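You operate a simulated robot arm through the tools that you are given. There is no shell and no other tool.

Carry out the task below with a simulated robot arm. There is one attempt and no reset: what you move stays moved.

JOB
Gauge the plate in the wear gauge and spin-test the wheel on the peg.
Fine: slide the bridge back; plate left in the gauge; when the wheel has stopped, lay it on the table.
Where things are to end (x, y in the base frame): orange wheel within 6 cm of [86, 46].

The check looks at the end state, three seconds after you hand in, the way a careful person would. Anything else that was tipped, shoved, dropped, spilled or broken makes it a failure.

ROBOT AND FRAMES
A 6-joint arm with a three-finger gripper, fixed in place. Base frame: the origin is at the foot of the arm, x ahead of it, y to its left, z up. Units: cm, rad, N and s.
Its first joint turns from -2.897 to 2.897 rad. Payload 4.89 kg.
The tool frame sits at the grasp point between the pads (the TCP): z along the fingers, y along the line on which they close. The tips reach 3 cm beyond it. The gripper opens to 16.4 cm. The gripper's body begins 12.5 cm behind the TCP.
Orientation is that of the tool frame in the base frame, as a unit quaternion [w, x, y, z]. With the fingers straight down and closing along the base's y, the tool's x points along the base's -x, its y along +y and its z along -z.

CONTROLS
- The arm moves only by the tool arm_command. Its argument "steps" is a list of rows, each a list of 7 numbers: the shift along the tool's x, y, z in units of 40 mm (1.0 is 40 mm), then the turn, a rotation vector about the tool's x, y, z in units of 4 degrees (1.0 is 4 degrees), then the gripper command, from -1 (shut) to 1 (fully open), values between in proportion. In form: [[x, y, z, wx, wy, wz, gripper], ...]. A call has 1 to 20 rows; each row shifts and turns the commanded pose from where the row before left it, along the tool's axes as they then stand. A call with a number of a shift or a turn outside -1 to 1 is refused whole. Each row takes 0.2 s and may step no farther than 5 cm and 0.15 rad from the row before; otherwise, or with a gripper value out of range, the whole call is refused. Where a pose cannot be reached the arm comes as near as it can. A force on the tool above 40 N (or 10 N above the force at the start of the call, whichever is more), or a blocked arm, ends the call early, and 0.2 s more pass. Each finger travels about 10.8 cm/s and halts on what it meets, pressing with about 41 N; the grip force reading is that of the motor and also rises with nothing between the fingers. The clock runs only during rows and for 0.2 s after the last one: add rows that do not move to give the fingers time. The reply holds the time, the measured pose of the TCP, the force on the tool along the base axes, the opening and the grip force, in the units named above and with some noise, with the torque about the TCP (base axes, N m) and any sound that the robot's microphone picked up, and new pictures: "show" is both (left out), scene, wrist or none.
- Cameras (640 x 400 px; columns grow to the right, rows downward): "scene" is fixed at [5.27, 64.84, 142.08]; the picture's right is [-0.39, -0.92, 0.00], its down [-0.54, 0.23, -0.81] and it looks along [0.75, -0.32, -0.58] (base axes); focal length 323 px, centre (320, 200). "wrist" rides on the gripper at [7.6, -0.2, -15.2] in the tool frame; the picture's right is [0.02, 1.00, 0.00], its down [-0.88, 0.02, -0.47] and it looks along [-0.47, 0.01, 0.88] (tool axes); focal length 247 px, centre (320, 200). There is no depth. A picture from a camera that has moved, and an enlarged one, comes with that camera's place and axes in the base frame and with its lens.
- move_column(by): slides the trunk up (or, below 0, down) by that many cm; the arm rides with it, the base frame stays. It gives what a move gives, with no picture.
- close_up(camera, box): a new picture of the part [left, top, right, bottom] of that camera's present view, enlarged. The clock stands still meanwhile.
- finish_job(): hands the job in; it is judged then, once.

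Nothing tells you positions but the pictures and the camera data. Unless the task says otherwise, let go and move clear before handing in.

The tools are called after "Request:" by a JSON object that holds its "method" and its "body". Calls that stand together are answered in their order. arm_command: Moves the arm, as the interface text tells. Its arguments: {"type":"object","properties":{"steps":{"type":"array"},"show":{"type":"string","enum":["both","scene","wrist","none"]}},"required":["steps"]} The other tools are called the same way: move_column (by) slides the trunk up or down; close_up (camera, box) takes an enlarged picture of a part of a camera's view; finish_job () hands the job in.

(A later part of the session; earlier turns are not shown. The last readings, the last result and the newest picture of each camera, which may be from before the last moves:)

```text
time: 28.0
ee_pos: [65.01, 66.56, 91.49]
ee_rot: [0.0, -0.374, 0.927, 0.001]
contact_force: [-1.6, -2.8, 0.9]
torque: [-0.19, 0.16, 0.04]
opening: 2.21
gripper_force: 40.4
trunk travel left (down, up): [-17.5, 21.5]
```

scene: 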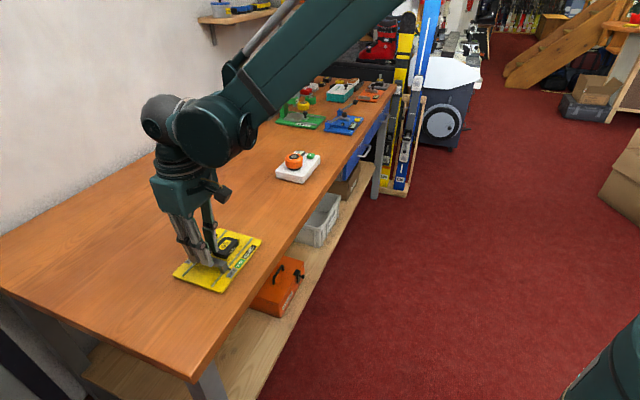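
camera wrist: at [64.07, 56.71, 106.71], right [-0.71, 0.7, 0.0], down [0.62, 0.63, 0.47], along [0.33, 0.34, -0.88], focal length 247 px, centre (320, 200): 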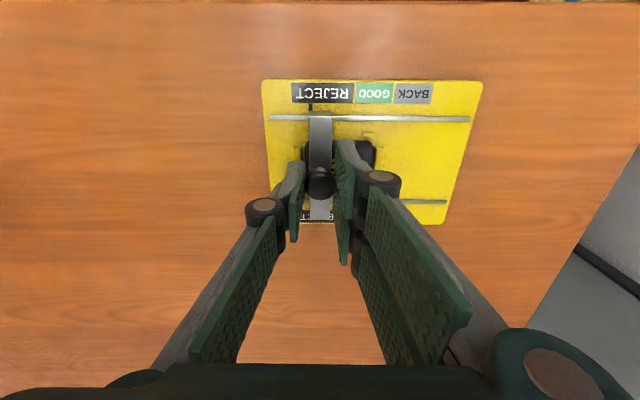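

Request:
{"method": "arm_command", "body": {"steps": [[0.003, 0.06, 0, 0, 0, 0, -0.75], [0.001, 0.06, 0, 0, 0, 0, -0.75], [0.001, 0.06, 0, 0, 0, 0, -0.75]], "show": "wrist"}}

Request:
{"method": "close_up", "body": {"camera": "wrist", "box": [160, 60, 420, 230]}}

Request:
{"method": "close_up", "body": {"camera": "scene", "box": [160, 210, 280, 300]}}

```text
time: 28.8
ee_pos: [64.65, 67.13, 91.6]
ee_rot: [0.0, -0.375, 0.927, 0.0]
contact_force: [2.9, 2.3, 0.6]
torque: [0.11, -0.14, 0.03]
opening: 2.23
gripper_force: 41.1
trunk travel left (down, up): [-17.5, 21.5]
camera wrist: at [59.27, 61.62, 106.72], right [-0.71, 0.7, 0.0], down [0.62, 0.63, 0.47], along [0.33, 0.34, -0.88], focal length 247 px, centre (320, 200)
```

wrist: 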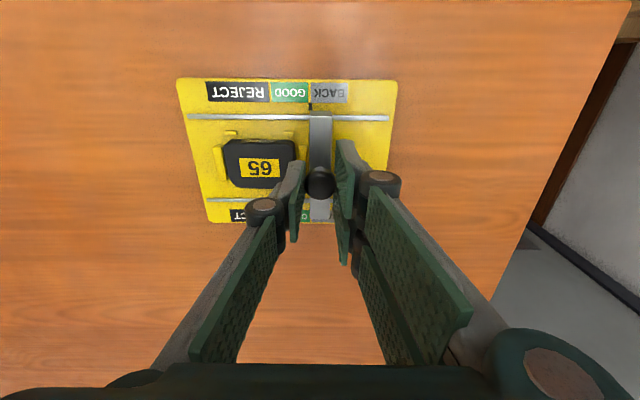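

```text
2.35 times, centred on (290, 145) of wrist
camera zoom: at [59.27, 61.62, 106.72], right [-0.71, 0.7, 0.0], down [0.62, 0.63, 0.47], along [0.33, 0.34, -0.88], focal length 581 px, centre (391, 329)
```

zoom: 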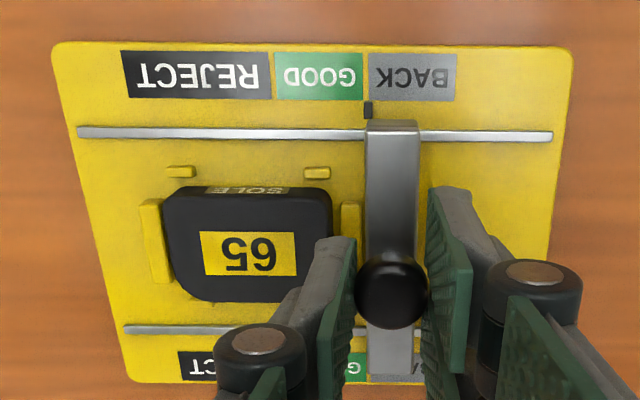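

```text
4.44 times, centred on (220, 255) of scene
camera zoom: at [5.27, 64.84, 142.08], right [-0.39, -0.92, 0.0], down [-0.54, 0.23, -0.81], along [0.75, -0.32, -0.58], focal length 1434 px, centre (764, -44)
```

zoom: 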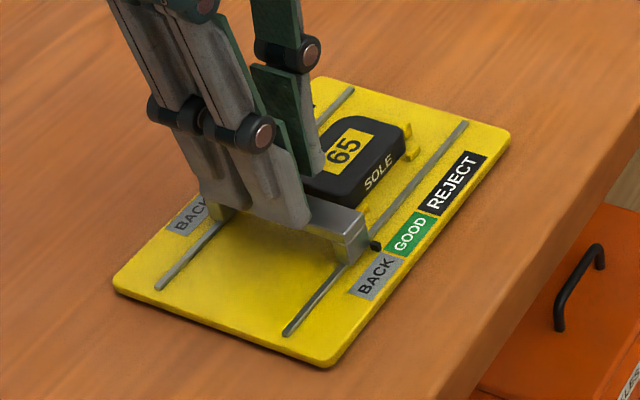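

The pointer is just into BACK. I'll go on about another centimetre in small steps, feeling for the back stop.

Request:
{"method": "arm_command", "body": {"steps": [[0.001, 0.05, 0, 0, 0, 0, -0.75], [0.001, 0.05, 0, 0, 0, 0, -0.75], [0.001, 0.05, 0, 0, 0, 0, -0.75], [0.001, 0.05, 0, 0, 0, 0, -0.75]], "show": "none"}}

```text
time: 29.8
ee_pos: [63.94, 67.65, 91.56]
ee_rot: [0.0, -0.374, 0.927, 0.0]
contact_force: [1.9, 1.4, -1.0]
torque: [0.07, -0.11, 0.05]
opening: 2.21
gripper_force: 41.3
trunk travel left (down, up): [-17.5, 21.5]
```

Request:
{"method": "arm_command", "body": {"steps": [[0.001, 0.03, 0, 0, 0, 0, -0.75], [0.001, 0.03, 0, 0, 0, 0, -0.75]], "show": "none"}}

```text
time: 30.4
ee_pos: [63.75, 67.91, 91.68]
ee_rot: [0.0, -0.375, 0.927, 0.0]
contact_force: [2.3, -3.7, 0.0]
torque: [-0.11, 0.01, 0.02]
opening: 2.23
gripper_force: 41.2
trunk travel left (down, up): [-17.5, 21.5]
```

Request:
{"method": "arm_command", "body": {"steps": [[0.0005, 0.025, 0, 0, 0, 0, -0.75]], "show": "wrist"}}

Request:
{"method": "close_up", "body": {"camera": "wrist", "box": [160, 60, 420, 230]}}

Request:
{"method": "close_up", "body": {"camera": "scene", "box": [160, 210, 280, 300]}}

```text
time: 30.8
ee_pos: [63.8, 67.84, 91.63]
ee_rot: [0.0, -0.375, 0.927, 0.001]
contact_force: [8.1, -8.5, -0.9]
torque: [-0.31, -0.04, 0.03]
opening: 2.22
gripper_force: 40.7
trunk travel left (down, up): [-17.5, 21.5]
camera wrist: at [58.54, 62.36, 106.74], right [-0.71, 0.7, 0.0], down [0.62, 0.63, 0.47], along [0.33, 0.34, -0.88], focal length 247 px, centre (320, 200)
```

wrist: 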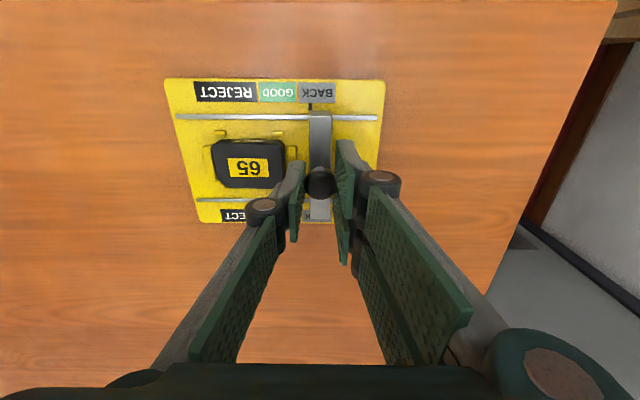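

```text
2.35 times, centred on (290, 145) of wrist
camera zoom: at [58.54, 62.36, 106.74], right [-0.71, 0.7, 0.0], down [0.62, 0.63, 0.47], along [0.33, 0.34, -0.88], focal length 581 px, centre (391, 329)
```

zoom: 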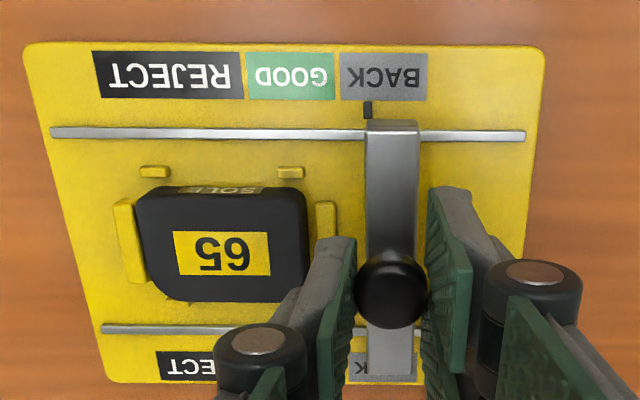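

```text
4.44 times, centred on (220, 255) of scene
camera zoom: at [5.27, 64.84, 142.08], right [-0.39, -0.92, 0.0], down [-0.54, 0.23, -0.81], along [0.75, -0.32, -0.58], focal length 1434 px, centre (764, -44)
```

zoom: 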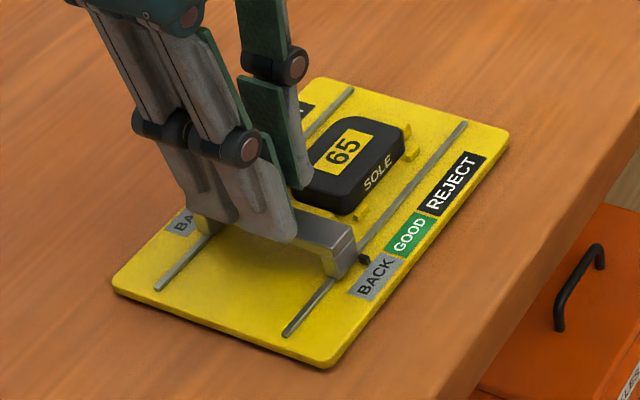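

The bridge is against its back stop with the pointer in BACK, matching its starting position. I'll push gently a couple of millimetres more to undo the small base shift.

Request:
{"method": "arm_command", "body": {"steps": [[0.0005, 0.025, 0, 0, 0, 0, -0.75], [0.0005, 0.025, 0, 0, 0, 0, -0.75]], "show": "none"}}

Request:
{"method": "close_up", "body": {"camera": "scene", "box": [160, 210, 280, 300]}}

```text
time: 31.4
ee_pos: [63.68, 68.01, 91.66]
ee_rot: [0.0, -0.375, 0.927, 0.0]
contact_force: [11.6, -9.3, -0.9]
torque: [-0.26, -0.13, 0.04]
opening: 2.23
gripper_force: 40.5
trunk travel left (down, up): [-17.5, 21.5]
```

```text
4.44 times, centred on (220, 255) of scene
camera zoom: at [5.27, 64.84, 142.08], right [-0.39, -0.92, 0.0], down [-0.54, 0.23, -0.81], along [0.75, -0.32, -0.58], focal length 1434 px, centre (764, -44)
```

zoom: 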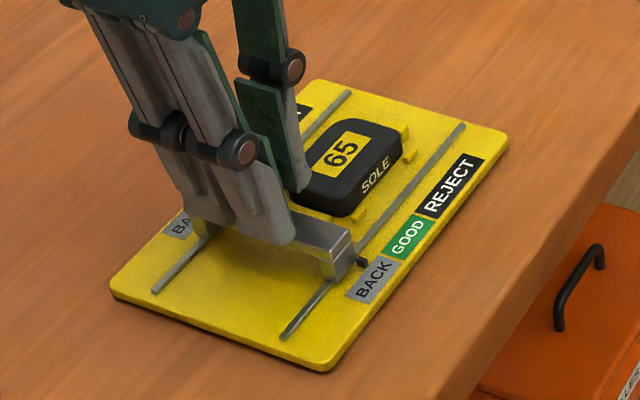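

The base is back where it started and the bridge is at BACK. I'll release the knob and rise straight up.

Request:
{"method": "arm_command", "body": {"steps": [[0, -0.02, 0, 0, 0, 0, -0.7], [0, 0, 0, 0, 0, 0, -0.5], [0, 0, 0, 0, 0, 0, -0.3], [0, 0, 0, 0, 0, 0, -0.25], [0, 0, -0.5, 0, 0, 0, -0.25], [0, 0, -0.9, 0, 0, 0, -0.25], [0, 0, -0.9, 0, 0, 0, -0.25], [0, 0, -0.9, 0, 0, 0, -0.25], [0, 0, -0.9, 0, 0, 0, -0.25]], "show": "both"}}

Request:
{"method": "close_up", "body": {"camera": "scene", "box": [160, 210, 280, 300]}}

Request:
{"method": "close_up", "body": {"camera": "scene", "box": [260, 135, 340, 190]}}

```text
time: 33.4
ee_pos: [63.7, 68.05, 107.95]
ee_rot: [0.0, -0.375, 0.927, 0.0]
contact_force: [-0.4, 0.5, -1.0]
torque: [-0.08, 0.05, -0.01]
opening: 6.17
gripper_force: 0.2
trunk travel left (down, up): [-17.5, 21.5]
camera wrist: at [58.45, 62.53, 123.07], right [-0.71, 0.7, 0.0], down [0.62, 0.63, 0.47], along [0.33, 0.34, -0.88], focal length 247 px, centre (320, 200)
```

scene: 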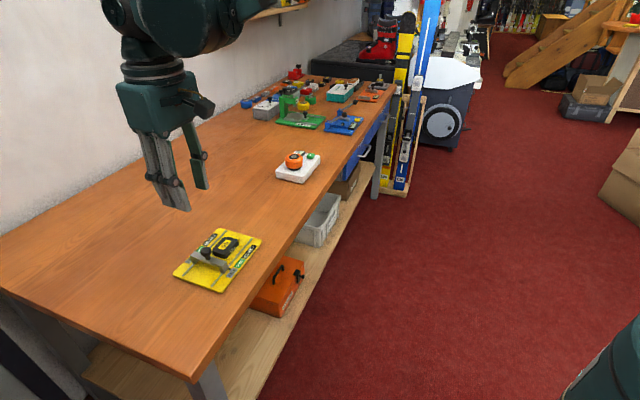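
wrist: 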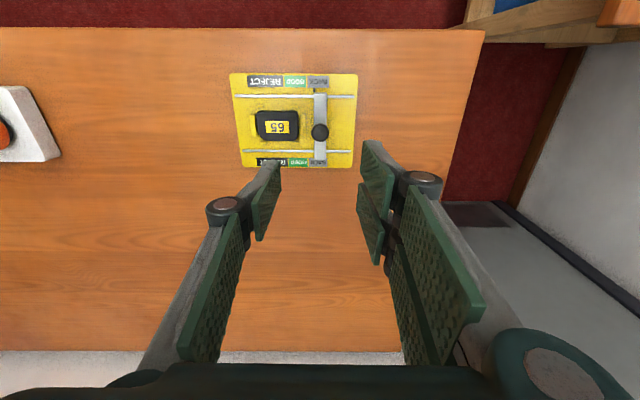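

```text
4.44 times, centred on (220, 255) of scene
camera zoom: at [5.27, 64.84, 142.08], right [-0.39, -0.92, 0.0], down [-0.54, 0.23, -0.81], along [0.75, -0.32, -0.58], focal length 1434 px, centre (764, -44)
```

zoom: 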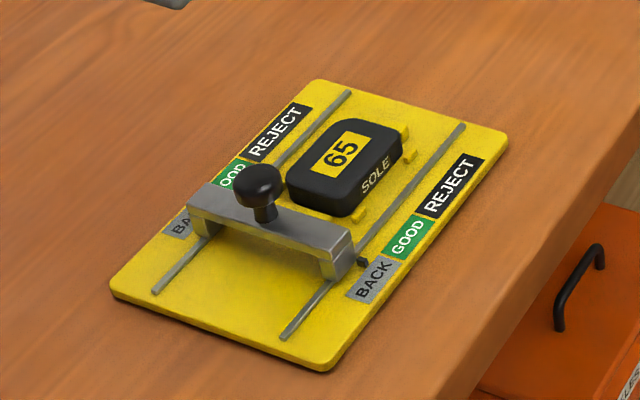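

```text
7.27 times, centred on (300, 162) of scene
camera zoom: at [5.27, 64.84, 142.08], right [-0.39, -0.92, 0.0], down [-0.54, 0.23, -0.81], along [0.75, -0.32, -0.58], focal length 2347 px, centre (466, 473)
```

zoom: 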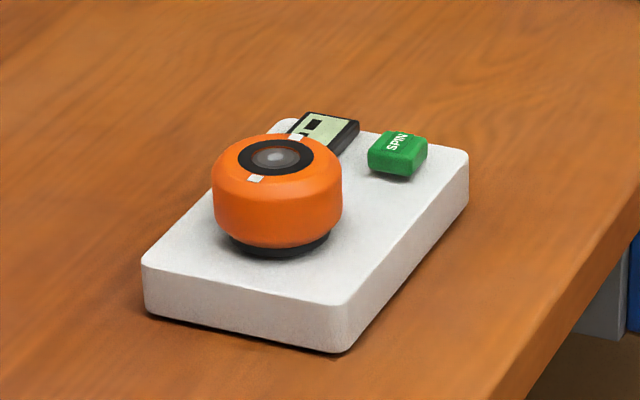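

The gauge is done: bridge at BACK, plate in place, base unmoved. Next is the spin tester, with the wheel near (97, 35) and the SPIN button near (101, 27.5). I'll move over and turn to face it.

Request:
{"method": "arm_command", "body": {"steps": [[0.143, -0.876, -0.083, 0, 0, 0, -0.25], [0.143, -0.876, -0.083, 0, 0, 0, -0.25], [0.143, -0.876, -0.083, 0, 0, 0, -0.25], [0.143, -0.876, -0.083, 0, 0, 0, -0.25], [0.143, -0.876, -0.083, 0, 0, 0, -0.25], [0.143, -0.876, -0.083, 0, 0, 0, -0.25], [0.143, -0.876, -0.083, 0, 0, 0, -0.25], [0.143, -0.876, -0.083, 0, 0, 0, -0.25], [0.143, -0.876, -0.083, 0, 0, 0, -0.25], [0.143, -0.876, -0.083, 0, 0, 0, -0.25], [0.143, -0.876, -0.083, 0, 0, 0, -0.25], [0.143, -0.876, -0.083, 0, 0, 0, -0.25], [0, 0, 0, 0, 0, 1, -0.25], [0, 0, 0, 0, 0, 1, -0.25], [0, 0, 0, 0, 0, 1, -0.25], [0, 0, 0, 0, 0, 1, -0.25], [0, 0, 0, 0, 0, 1, -0.25], [0, 0, 0, 0, 0, 1, -0.25], [0, 0, 0, 0, 0, 0, -0.25]], "show": "both"}}

Request:
{"method": "close_up", "body": {"camera": "wrist", "box": [240, 60, 400, 160]}}

```text
time: 37.4
ee_pos: [87.88, 32.98, 111.86]
ee_rot: [0.0, -0.173, 0.985, 0.001]
contact_force: [0.4, -0.1, -0.1]
torque: [-0.01, 0.02, -0.02]
opening: 6.15
gripper_force: 0.0
trunk travel left (down, up): [-17.5, 21.5]
camera wrist: at [80.9, 30.2, 127.13], right [-0.36, 0.93, 0.0], down [0.82, 0.32, 0.47], along [0.44, 0.17, -0.88], focal length 247 px, centre (320, 200)
```

scene: 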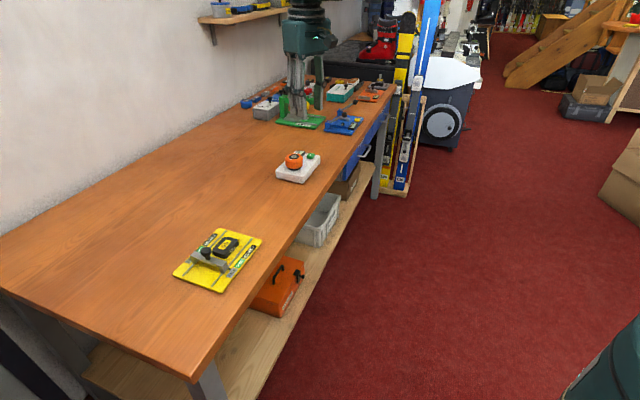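
wrist: 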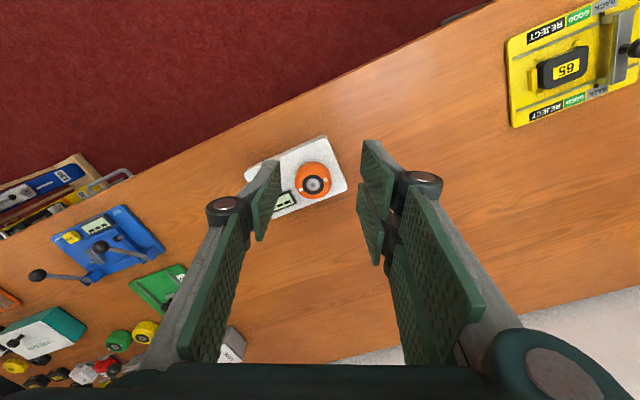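

```text
4.00 times, centred on (320, 110) of wrist
camera zoom: at [80.9, 30.2, 127.13], right [-0.36, 0.93, 0.0], down [0.82, 0.32, 0.47], along [0.44, 0.17, -0.88], focal length 988 px, centre (320, 560)
```

zoom: 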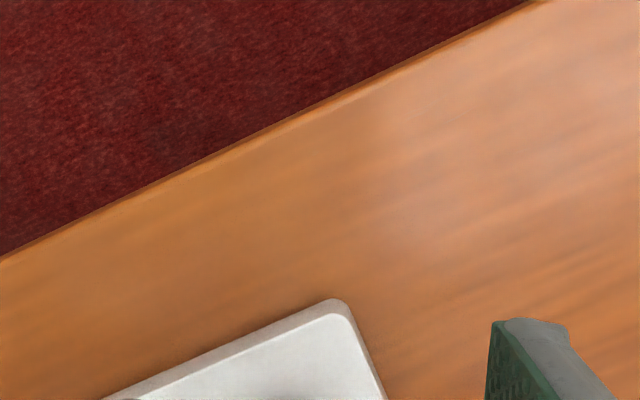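

Request:
{"method": "close_up", "body": {"camera": "wrist", "box": [235, 130, 365, 220]}}

Request:
{"method": "close_up", "body": {"camera": "scene", "box": [265, 140, 330, 190]}}

```text
4.44 times, centred on (300, 175) of wrist
camera zoom: at [80.9, 30.2, 127.13], right [-0.36, 0.93, 0.0], down [0.82, 0.32, 0.47], along [0.44, 0.17, -0.88], focal length 1098 px, centre (409, 311)
```

zoom: 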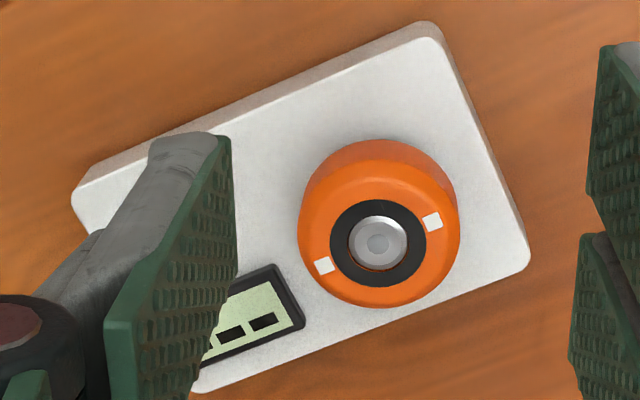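

```text
8.00 times, centred on (298, 165) of scene
camera zoom: at [5.27, 64.84, 142.08], right [-0.39, -0.92, 0.0], down [-0.54, 0.23, -0.81], along [0.75, -0.32, -0.58], focal length 2582 px, centre (500, 480)
```

zoom: 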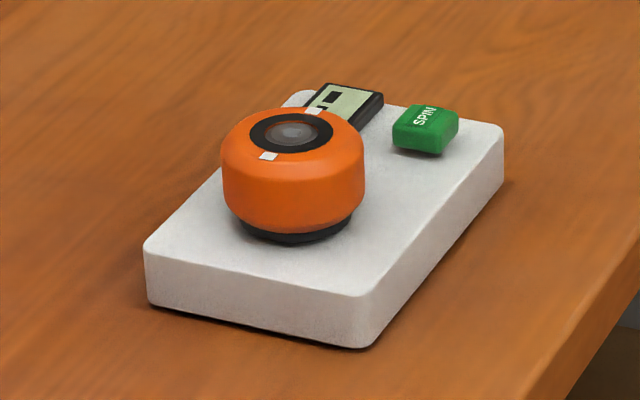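

The wheel centre is at about (96.9, 35.2), with its top near z 91, bottom near 87.8 and diameter about 6 cm. The button is hidden by a finger and lies beyond straight-down reach, so I'll tilt the tool outward about 28° and shift sideways to see it.

Request:
{"method": "arm_command", "body": {"steps": [[0, -0.4, 0, 0, -1, 0, -0.25], [0, -0.4, 0, 0, -1, 0, -0.25], [0, -0.4, 0, 0, -1, 0, -0.25], [0, -0.4, 0, 0, -1, 0, -0.25], [0, 0, 0, 0, -1, 0, -0.25], [0, 0, 0, 0, -1, 0, -0.25], [0, 0, 0, 0, -1, 0, -0.25], [0, 0, 0, 0, 0, 0, -0.25]], "show": "both"}}

```text
time: 39.2
ee_pos: [90.12, 26.98, 112.02]
ee_rot: [0.239, -0.169, 0.955, 0.041]
contact_force: [0.7, -0.6, 0.1]
torque: [0.01, -0.01, -0.02]
opening: 6.18
gripper_force: 0.0
trunk travel left (down, up): [-17.5, 21.5]
camera wrist: at [77.18, 21.99, 121.8], right [-0.36, 0.93, -0.01], down [0.51, 0.21, 0.83], along [0.78, 0.29, -0.56], focal length 247 px, centre (320, 200)
```

scene: 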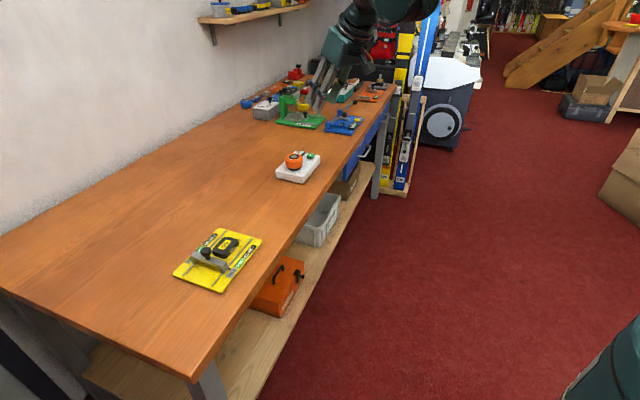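
wrist: 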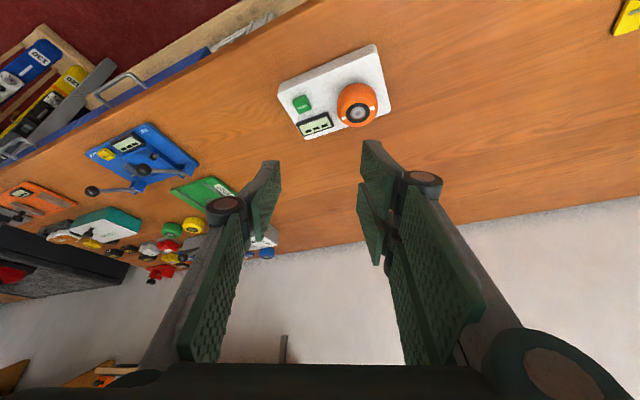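

Request:
{"method": "close_up", "body": {"camera": "wrist", "box": [265, 35, 405, 145]}}

```text
3.64 times, centred on (335, 90) of wrist
camera zoom: at [77.18, 21.99, 121.8], right [-0.36, 0.93, -0.01], down [0.51, 0.21, 0.83], along [0.78, 0.29, -0.56], focal length 898 px, centre (266, 600)
```

zoom: 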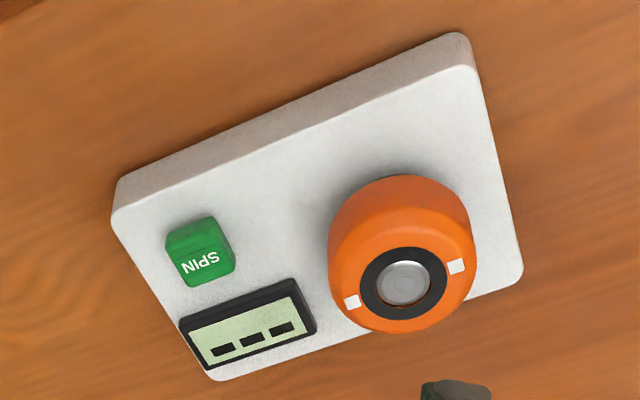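

The button's top centre is at about (101.0, 27.8, 87.9). I'll shut the fingers and move to a point about 6 cm above it.

Request:
{"method": "arm_command", "body": {"steps": [[-0.0817, -0.122, 0.752, 0, 0, 0, -0.6], [-0.0817, -0.122, 0.752, 0, 0, 0, -0.9], [-0.0817, -0.122, 0.752, 0, 0, 0, -1], [-0.0817, -0.122, 0.752, 0, 0, 0, -1], [-0.0817, -0.122, 0.752, 0, 0, 0, -1], [-0.0817, -0.122, 0.752, 0, 0, 0, -1], [0, 0, 0, 0, 0, 0, -1], [0, 0, 0, 0, 0, 0, -1]], "show": "both"}}

Request:
{"method": "close_up", "body": {"camera": "scene", "box": [250, 90, 350, 190]}}

Request:
{"method": "close_up", "body": {"camera": "wrist", "box": [220, 40, 460, 240]}}

```text
time: 41.0
ee_pos: [100.69, 27.74, 96.88]
ee_rot: [0.238, -0.169, 0.956, 0.042]
contact_force: [0.7, 0.5, -1.1]
torque: [0.01, 0.05, -0.02]
opening: 0.0
gripper_force: 41.4
trunk travel left (down, up): [-17.5, 21.5]
camera wrist: at [87.88, 22.77, 106.68], right [-0.36, 0.93, -0.01], down [0.52, 0.21, 0.83], along [0.78, 0.29, -0.56], focal length 247 px, centre (320, 200)
```

scene: 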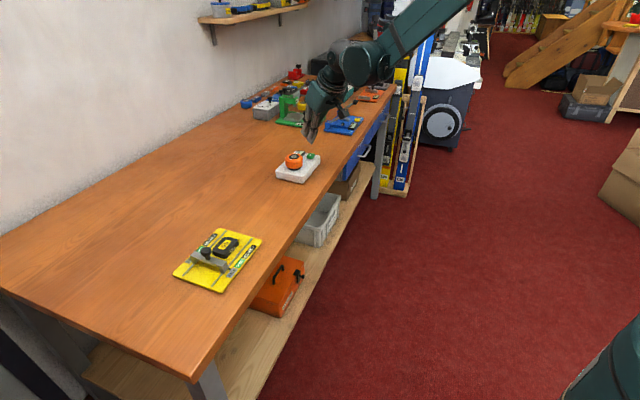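
wrist: 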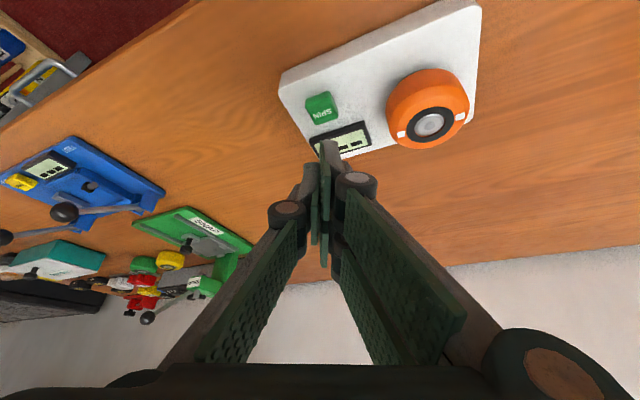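

```text
4.00 times, centred on (300, 140) of scene
camera zoom: at [5.27, 64.84, 142.08], right [-0.39, -0.92, 0.0], down [-0.54, 0.23, -0.81], along [0.75, -0.32, -0.58], focal length 1291 px, centre (400, 440)
```

zoom: 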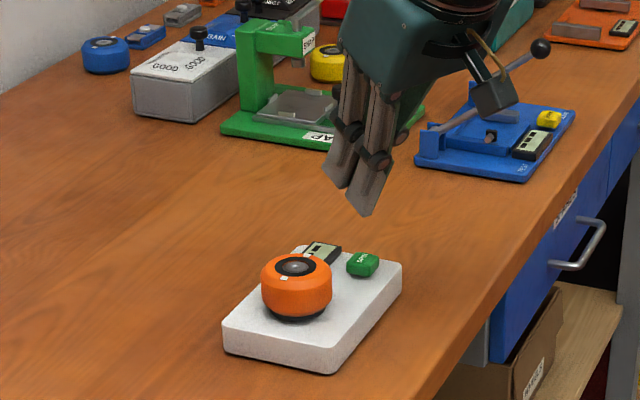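

```text
2.00 times, centred on (340, 140) of wrist
camera zoom: at [87.88, 22.77, 106.68], right [-0.36, 0.93, -0.01], down [0.52, 0.21, 0.83], along [0.78, 0.29, -0.56], focal length 494 px, centre (280, 320)
```

zoom: 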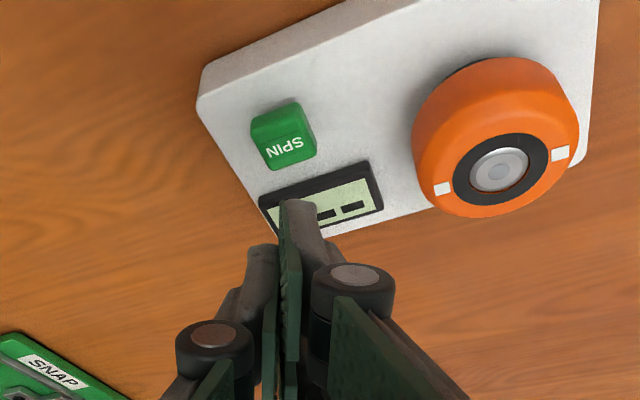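

The arm reaches, and the fingertip lines up over the button. I'll drop to just above it, then press slowly.

Request:
{"method": "arm_command", "body": {"steps": [[0.143, 0.002, 0.269, 0, 0, 0, -1], [0.143, 0.002, 0.269, 0, 0, 0, -1], [0.143, 0.002, 0.269, 0, 0, 0, -1], [0.1, 0.002, 0.19, 0, 0, 0, -1], [0, 0, 0, 0, 0, 0, -1]], "show": "wrist"}}

Request:
{"method": "close_up", "body": {"camera": "scene", "box": [260, 110, 350, 190]}}

Request:
{"method": "close_up", "body": {"camera": "wrist", "box": [220, 40, 460, 240]}}

```text
time: 42.2
ee_pos: [100.63, 27.97, 92.37]
ee_rot: [0.239, -0.168, 0.955, 0.042]
contact_force: [0.3, -0.4, -0.2]
torque: [0.01, -0.02, -0.01]
opening: 0.0
gripper_force: 40.9
trunk travel left (down, up): [-17.5, 21.5]
camera wrist: at [87.84, 22.87, 102.18], right [-0.36, 0.93, -0.01], down [0.52, 0.21, 0.83], along [0.78, 0.29, -0.56], focal length 247 px, centre (320, 200)
```

wrist: 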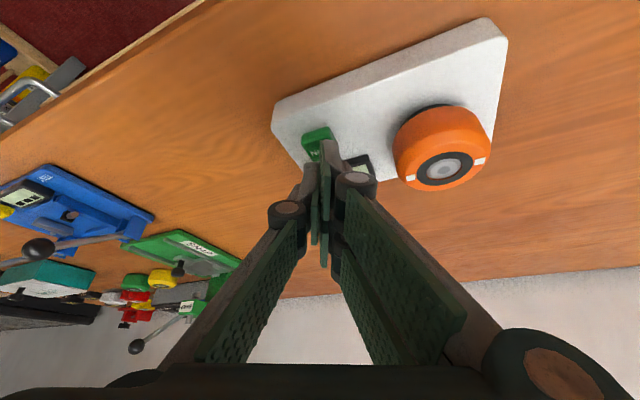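

```text
5.00 times, centred on (305, 150) of scene
camera zoom: at [5.27, 64.84, 142.08], right [-0.39, -0.92, 0.0], down [-0.54, 0.23, -0.81], along [0.75, -0.32, -0.58], focal length 1614 px, centre (395, 450)
```

zoom: 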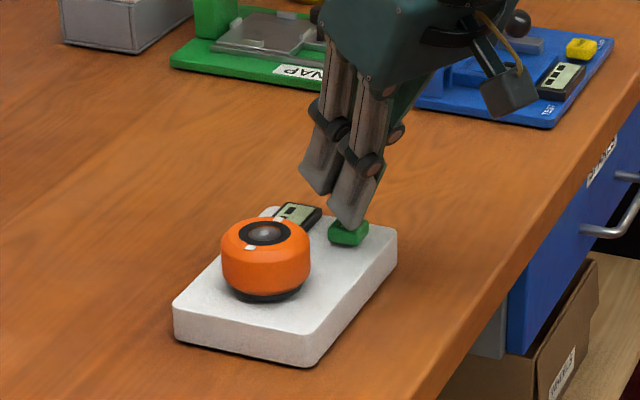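

```text
2.00 times, centred on (340, 140) of wrist
camera zoom: at [87.84, 22.87, 102.18], right [-0.36, 0.93, -0.01], down [0.52, 0.21, 0.83], along [0.78, 0.29, -0.56], focal length 494 px, centre (280, 320)
```

zoom: 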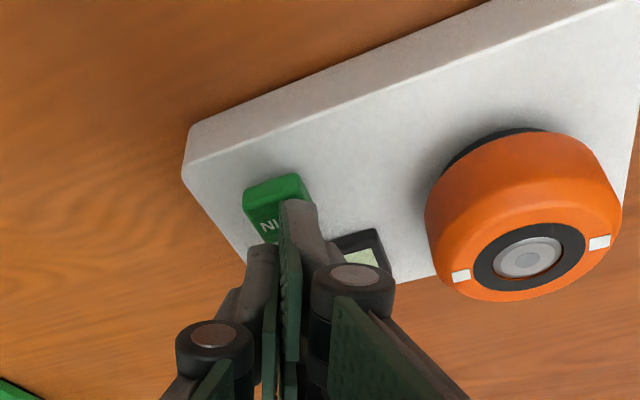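

Request:
{"method": "close_up", "body": {"camera": "scene", "box": [300, 125, 345, 165]}}

Request:
{"method": "close_up", "body": {"camera": "wrist", "box": [280, 110, 380, 190]}}

```text
10.00 times, centred on (322, 145) of scene
camera zoom: at [5.27, 64.84, 142.08], right [-0.39, -0.92, 0.0], down [-0.54, 0.23, -0.81], along [0.75, -0.32, -0.58], focal length 3227 px, centre (295, 750)
```

zoom: 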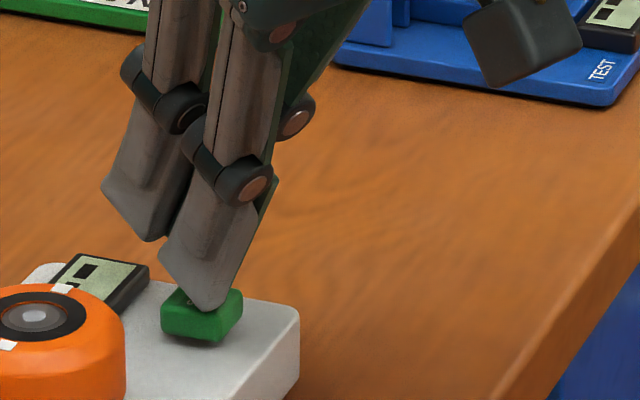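

```text
5.00 times, centred on (330, 150) of wrist
camera zoom: at [87.84, 22.87, 102.18], right [-0.36, 0.93, -0.01], down [0.52, 0.21, 0.83], along [0.78, 0.29, -0.56], focal length 1235 px, centre (270, 450)
```

zoom: 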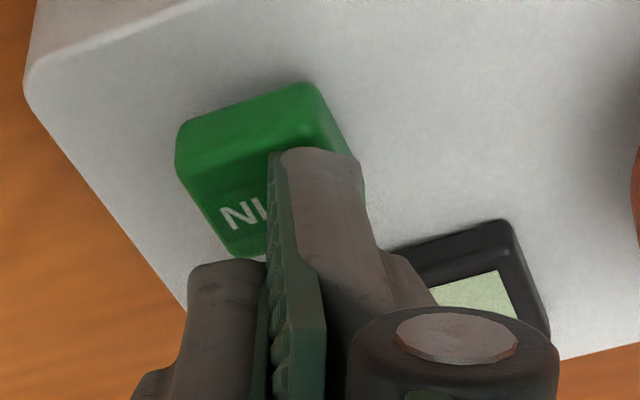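

The lower fingertip corner sits about 1.4 cm short of the button centre, because the two-finger side spreads along the tool's x. I'll lift slightly, shift outward and recheck.

Request:
{"method": "arm_command", "body": {"steps": [[-0.05, 0, -0.09, 0, 0, 0, -1], [-0.135, -0.082, 0.072, 0, 0, 0, -1], [-0.135, -0.082, 0.072, 0, 0, 0, -1], [0, 0, 0, 0, 0, 0, -1]], "show": "none"}}

Request:
{"method": "close_up", "body": {"camera": "scene", "box": [300, 125, 345, 165]}}

Request:
{"method": "close_up", "body": {"camera": "wrist", "box": [280, 110, 380, 190]}}

```text
time: 43.2
ee_pos: [102.13, 27.57, 92.87]
ee_rot: [0.239, -0.168, 0.955, 0.042]
contact_force: [0.2, -0.2, 0.6]
torque: [-0.02, -0.03, 0.0]
opening: 0.0
gripper_force: 41.5
trunk travel left (down, up): [-17.5, 21.5]
```

```text
10.00 times, centred on (322, 145) of scene
camera zoom: at [5.27, 64.84, 142.08], right [-0.39, -0.92, 0.0], down [-0.54, 0.23, -0.81], along [0.75, -0.32, -0.58], focal length 3227 px, centre (295, 750)
```

zoom: 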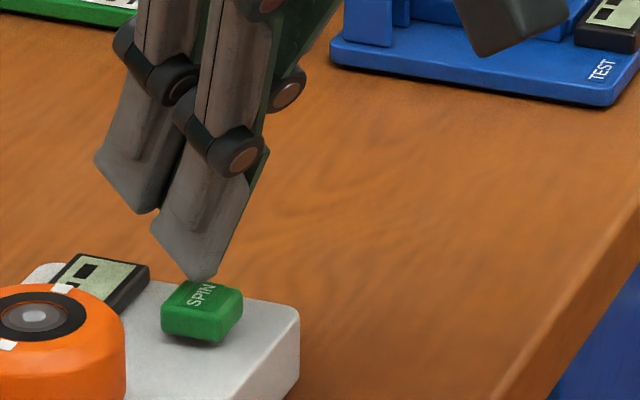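

```text
5.00 times, centred on (330, 150) of wrist
camera zoom: at [89.22, 22.61, 102.59], right [-0.36, 0.93, -0.01], down [0.52, 0.21, 0.83], along [0.78, 0.29, -0.56], focal length 1235 px, centre (270, 450)
```

zoom: 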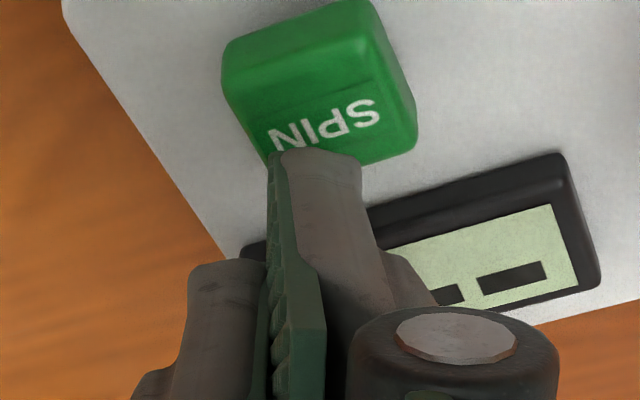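

The fingertip edge is now over the centre of the SPIN button, about 1 cm above it. I'll press down slowly.

Request:
{"method": "arm_command", "body": {"steps": [[0.0235, 0, 0.044, 0, 0, 0, -1], [0.0235, 0, 0.044, 0, 0, 0, -1], [0.0235, 0, 0.044, 0, 0, 0, -1], [0.0235, 0, 0.044, 0, 0, 0, -1]], "show": "none"}}

```text
time: 44.2
ee_pos: [102.17, 27.51, 92.02]
ee_rot: [0.239, -0.168, 0.955, 0.041]
contact_force: [-0.5, -0.5, 1.7]
torque: [-0.06, 0.06, -0.01]
opening: 0.0
gripper_force: 41.4
trunk travel left (down, up): [-17.5, 21.5]
heard: click
```

I heard a click at light force. I'll check whether the wheel is spinning.

Request:
{"method": "arm_command", "body": {"steps": [[0, 0, 0, 0, 0, 0, -1]], "show": "wrist"}}

Request:
{"method": "close_up", "body": {"camera": "scene", "box": [275, 130, 335, 185]}}

Request:
{"method": "close_up", "body": {"camera": "wrist", "box": [280, 80, 520, 220]}}

```text
time: 44.6
ee_pos: [102.14, 27.67, 91.95]
ee_rot: [0.238, -0.168, 0.956, 0.042]
contact_force: [-1.1, 0.3, 1.7]
torque: [0.01, 0.07, 0.01]
opening: 0.0
gripper_force: 40.8
trunk travel left (down, up): [-17.5, 21.5]
camera wrist: at [89.24, 22.6, 101.81], right [-0.36, 0.93, -0.01], down [0.52, 0.21, 0.83], along [0.78, 0.29, -0.56], focal length 247 px, centre (320, 200)
```

wrist: 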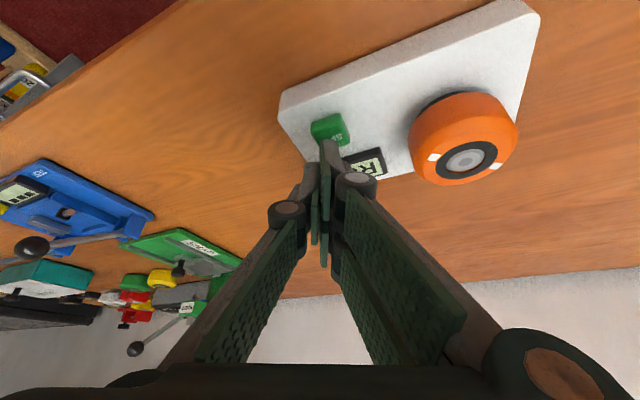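

```text
7.27 times, centred on (305, 158) of scene
camera zoom: at [5.27, 64.84, 142.08], right [-0.39, -0.92, 0.0], down [-0.54, 0.23, -0.81], along [0.75, -0.32, -0.58], focal length 2347 px, centre (429, 509)
```

zoom: 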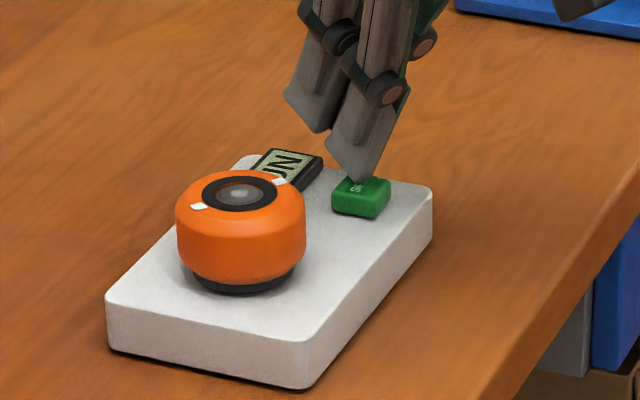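

```text
2.67 times, centred on (400, 150) of wrist
camera zoom: at [89.24, 22.6, 101.81], right [-0.36, 0.93, -0.01], down [0.52, 0.21, 0.83], along [0.78, 0.29, -0.56], focal length 659 px, centre (107, 333)
```

zoom: 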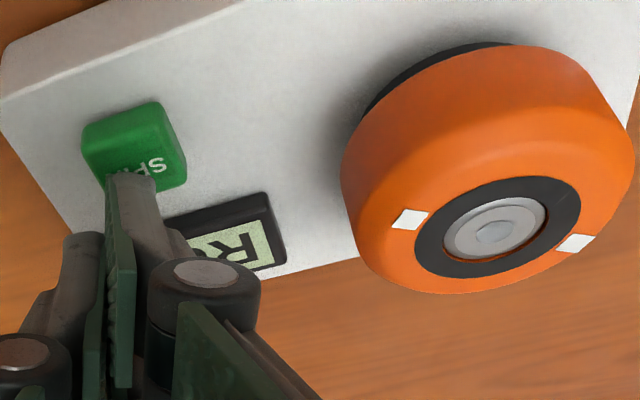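

The display reads RUN and the wheel marks are moving, so the spin test has started. I'll lift off the button and wait.

Request:
{"method": "arm_command", "body": {"steps": [[-0.235, 0, -0.44, 0, 0, 0, -1], [-0.235, 0, -0.44, 0, 0, 0, -1], [-0.235, 0, -0.44, 0, 0, 0, -1], [-0.235, 0, -0.44, 0, 0, 0, -1], [-0.235, 0, -0.44, 0, 0, 0, -1], [0, 0, 0, 0, 0, 0, -1], [0, 0, 0, 0, 0, 0, -1], [0, 0, 0, 0, 0, 0, -1]], "show": "wrist"}}

Request:
{"method": "close_up", "body": {"camera": "wrist", "box": [270, 40, 470, 180]}}

Request:
{"method": "close_up", "body": {"camera": "scene", "box": [265, 135, 330, 190]}}

```text
time: 46.4
ee_pos: [102.04, 27.64, 101.88]
ee_rot: [0.238, -0.168, 0.956, 0.042]
contact_force: [0.3, -0.1, 0.0]
torque: [-0.02, -0.03, 0.0]
opening: 0.04
gripper_force: 41.6
trunk travel left (down, up): [-17.5, 21.5]
camera wrist: at [89.21, 22.63, 111.78], right [-0.36, 0.93, -0.01], down [0.52, 0.21, 0.83], along [0.78, 0.29, -0.56], focal length 247 px, centre (320, 200)
```

wrist: 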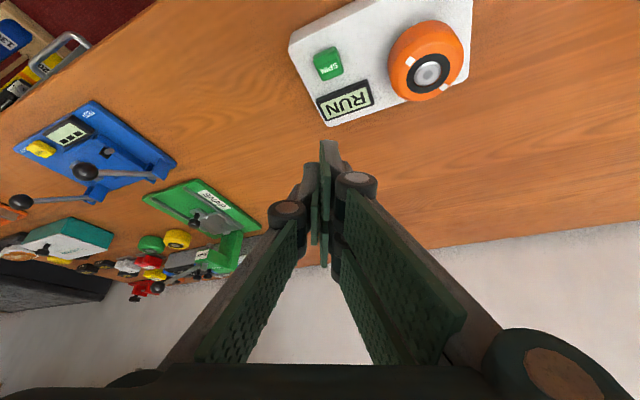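

```text
2.86 times, centred on (370, 110) of wrist
camera zoom: at [89.21, 22.63, 111.78], right [-0.36, 0.93, -0.01], down [0.52, 0.21, 0.83], along [0.78, 0.29, -0.56], focal length 706 px, centre (177, 457)
```

zoom: 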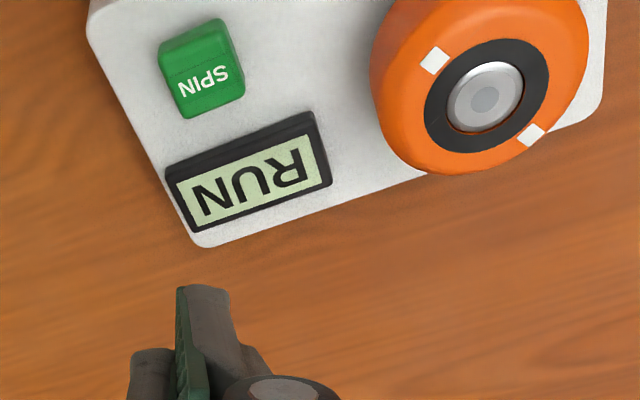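

```text
7.27 times, centred on (298, 162) of scene
camera zoom: at [5.27, 64.84, 142.08], right [-0.39, -0.92, 0.0], down [-0.54, 0.23, -0.81], along [0.75, -0.32, -0.58], focal length 2347 px, centre (484, 473)
```

zoom: 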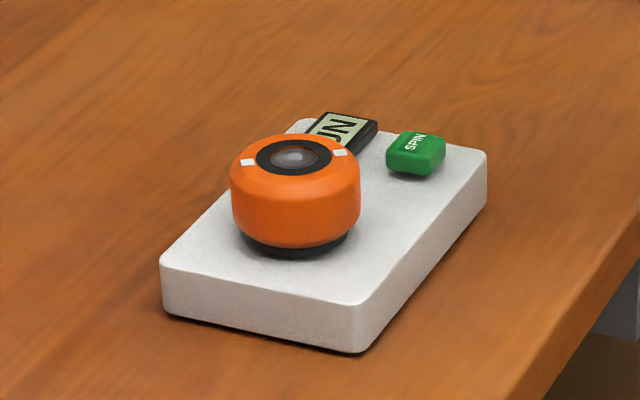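

The wheel is still running. While it spins down I'll move above it, reduce the tilt to 20° and open the fingers wider than the wheel.

Request:
{"method": "arm_command", "body": {"steps": [[0.236, 0.735, -0.045, 0, 0, 0, -0.6], [0.236, 0.735, -0.045, 0, 0, 0, -0.3], [0.236, 0.735, -0.045, 0, 0, 0, 0.0], [0, 0, 0, 0, 1, 0, 0.05], [0, 0, 0, 0, 1, 0, 0.05], [0, 0, 0, 0, 0, 0, 0.05], [0, 0, 0, 0, 0, 0, 0.05], [0, 0, 0, 0, 0, 0, 0.05], [0, 0, 0, 0, 0, 0, 0.05], [0, 0, 0, 0, 0, 0, 0.05]], "show": "both"}}

Request:
{"method": "close_up", "body": {"camera": "wrist", "box": [220, 50, 420, 190]}}

Request:
{"method": "close_up", "body": {"camera": "scene", "box": [265, 135, 330, 190]}}

```text
time: 48.6
ee_pos: [96.45, 35.01, 101.21]
ee_rot: [0.171, -0.171, 0.97, 0.03]
contact_force: [1.4, 0.6, -1.0]
torque: [0.02, -0.01, 0.02]
opening: 8.59
gripper_force: 0.1
trunk travel left (down, up): [-17.5, 21.5]
camera wrist: at [85.06, 30.52, 112.78], right [-0.36, 0.93, -0.01], down [0.62, 0.25, 0.75], along [0.7, 0.26, -0.67], focal length 247 px, centre (320, 200)
```

scene: 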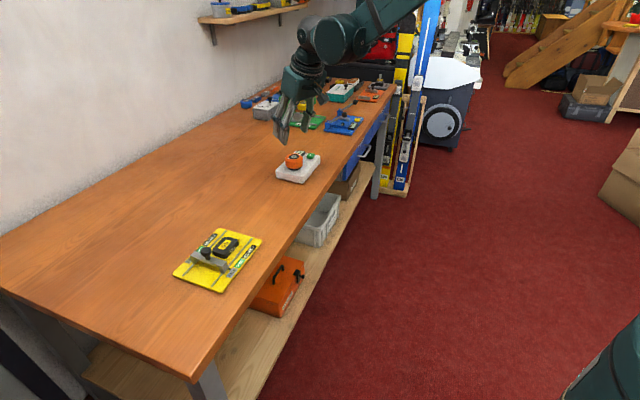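
wrist: 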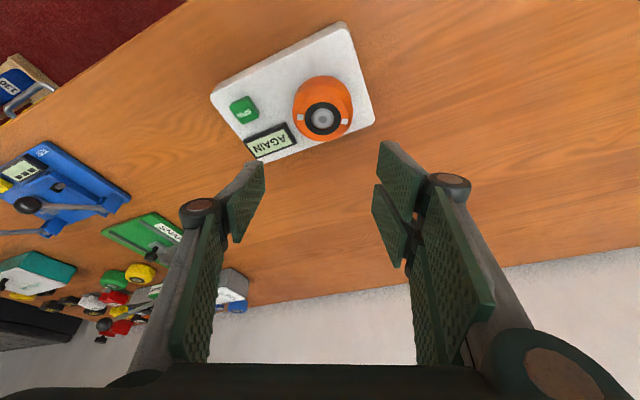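

```text
2.86 times, centred on (320, 120) of wrist
camera zoom: at [85.06, 30.52, 112.78], right [-0.36, 0.93, -0.01], down [0.62, 0.25, 0.75], along [0.7, 0.26, -0.67], focal length 706 px, centre (320, 429)
```

zoom: 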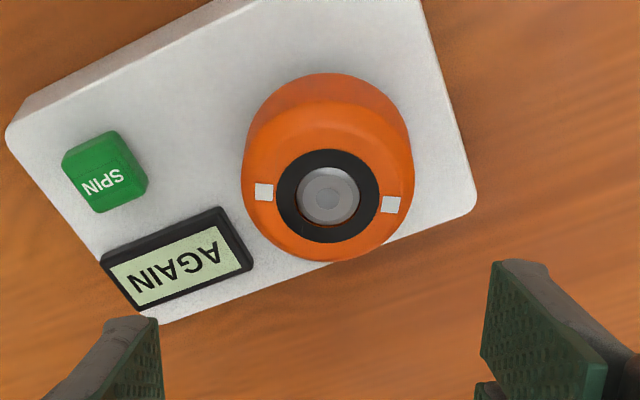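

```text
7.27 times, centred on (298, 162) of scene
camera zoom: at [5.27, 64.84, 142.08], right [-0.39, -0.92, 0.0], down [-0.54, 0.23, -0.81], along [0.75, -0.32, -0.58], focal length 2347 px, centre (484, 473)
```

zoom: 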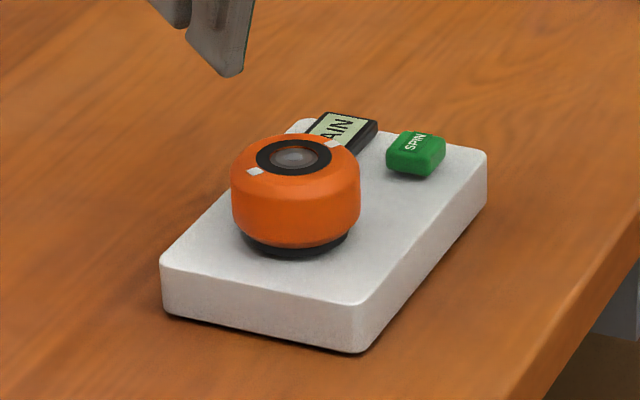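

The display now says AGAIN, so the tester wants another spin. I'll wait for the wheel to settle and see whether the display changes.

Request:
{"method": "arm_command", "body": {"steps": [[0, 0, 0, 0, 0, 0, 0.05], [0, 0, 0, 0, 0, 0, 0.05], [0, 0, 0, 0, 0, 0, 0.05], [0, 0, 0, 0, 0, 0, 0.05], [0, 0, 0, 0, 0, 0, 0.05]], "show": "none"}}

Request:
{"method": "close_up", "body": {"camera": "wrist", "box": [220, 50, 420, 190]}}

```text
time: 49.8
ee_pos: [96.48, 34.97, 101.22]
ee_rot: [0.171, -0.171, 0.97, 0.03]
contact_force: [-0.3, -0.1, -0.7]
torque: [0.01, -0.02, 0.0]
opening: 8.63
gripper_force: 0.0
trunk travel left (down, up): [-17.5, 21.5]
```

```text
2.86 times, centred on (320, 120) of wrist
camera zoom: at [85.06, 30.52, 112.78], right [-0.36, 0.93, -0.01], down [0.62, 0.25, 0.75], along [0.7, 0.26, -0.67], focal length 706 px, centre (320, 429)
```

zoom: 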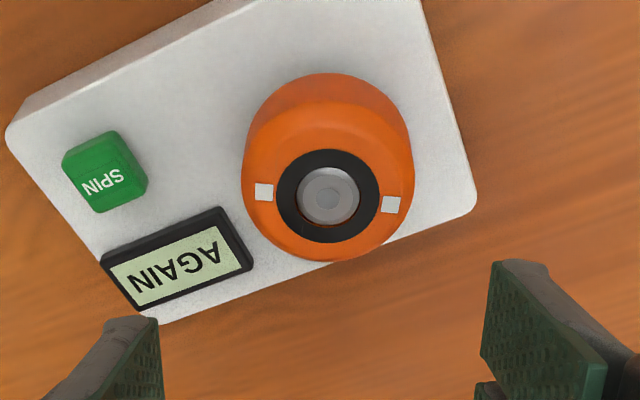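

The wheel has stopped, but the display still says AGAIN. I'll go back the same way and press SPIN a second time.

Request:
{"method": "arm_command", "body": {"steps": [[0, 0, 0, 0, -1, 0, -0.3], [0, 0, 0, 0, -1, 0, -0.6], [-0.236, -0.735, 0.045, 0, 0, 0, -1], [-0.236, -0.735, 0.045, 0, 0, 0, -1], [-0.236, -0.735, 0.045, 0, 0, 0, -1], [0, 0, 0, 0, 0, 0, -1], [0.235, 0, 0.44, 0, 0, 0, -1], [0.235, 0, 0.44, 0, 0, 0, -1], [0.235, 0, 0.44, 0, 0, 0, -1], [0.235, 0, 0.44, 0, 0, 0, -1], [0.118, 0, 0.22, 0, 0, 0, -1]], "show": "wrist"}}

Request:
{"method": "close_up", "body": {"camera": "wrist", "box": [280, 80, 520, 220]}}

Request:
{"method": "close_up", "body": {"camera": "scene", "box": [300, 125, 345, 165]}}

```text
time: 52.2
ee_pos: [102.2, 27.49, 93.04]
ee_rot: [0.238, -0.169, 0.956, 0.042]
contact_force: [0.3, 0.1, 0.2]
torque: [-0.01, 0.01, 0.01]
opening: 0.0
gripper_force: 40.6
trunk travel left (down, up): [-17.5, 21.5]
camera wrist: at [89.28, 22.58, 102.82], right [-0.36, 0.93, -0.01], down [0.52, 0.21, 0.83], along [0.78, 0.29, -0.56], focal length 247 px, centre (320, 200)
```

wrist: 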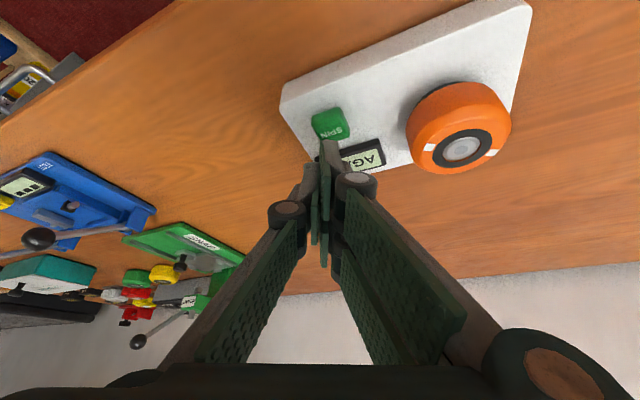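

```text
2.67 times, centred on (400, 150) of wrist
camera zoom: at [89.28, 22.58, 102.82], right [-0.36, 0.93, -0.01], down [0.52, 0.21, 0.83], along [0.78, 0.29, -0.56], focal length 659 px, centre (107, 333)
```

zoom: 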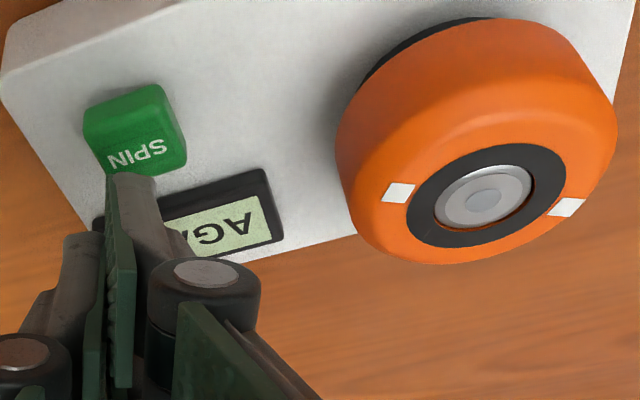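

```text
10.00 times, centred on (322, 145) of scene
camera zoom: at [5.27, 64.84, 142.08], right [-0.39, -0.92, 0.0], down [-0.54, 0.23, -0.81], along [0.75, -0.32, -0.58], focal length 3227 px, centre (295, 750)
```

zoom: 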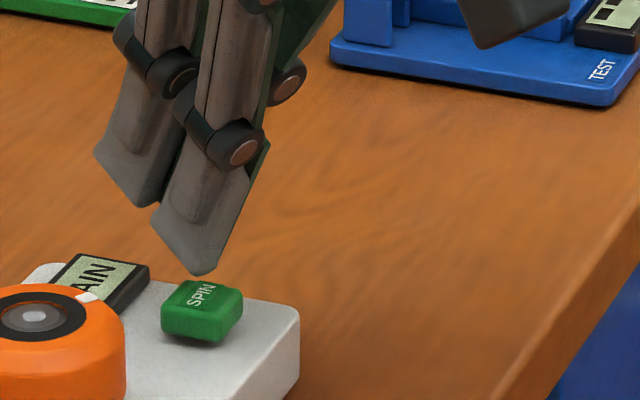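

Request:
{"method": "arm_command", "body": {"steps": [[0.03, 0, 0.056, 0, 0, 0, -1], [0.03, 0, 0.056, 0, 0, 0, -1], [0.03, 0, 0.056, 0, 0, 0, -1], [0.03, 0, 0.056, 0, 0, 0, -1], [0.012, 0, 0.022, 0, 0, 0, -1]], "show": "none"}}

Request:
{"method": "close_up", "body": {"camera": "wrist", "box": [280, 80, 520, 220]}}

```text
time: 53.4
ee_pos: [102.04, 27.63, 92.0]
ee_rot: [0.238, -0.169, 0.956, 0.042]
contact_force: [1.7, -0.3, 3.4]
torque: [0.02, -0.02, 0.0]
opening: 0.01
gripper_force: 40.7
trunk travel left (down, up): [-17.5, 21.5]
heard: click
```

```text
2.67 times, centred on (400, 150) of wrist
camera zoom: at [89.18, 22.62, 101.73], right [-0.36, 0.93, -0.01], down [0.52, 0.21, 0.83], along [0.78, 0.29, -0.56], focal length 659 px, centre (107, 333)
```

zoom: 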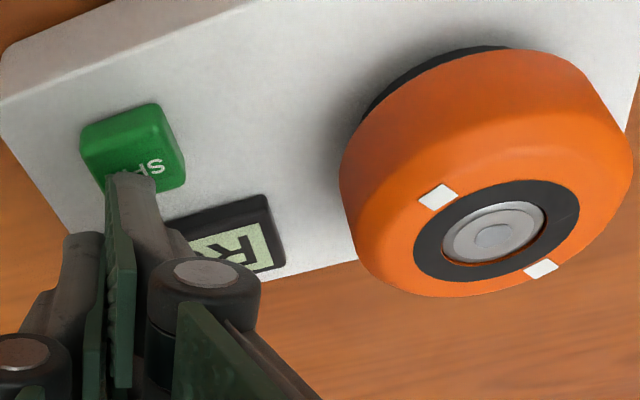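

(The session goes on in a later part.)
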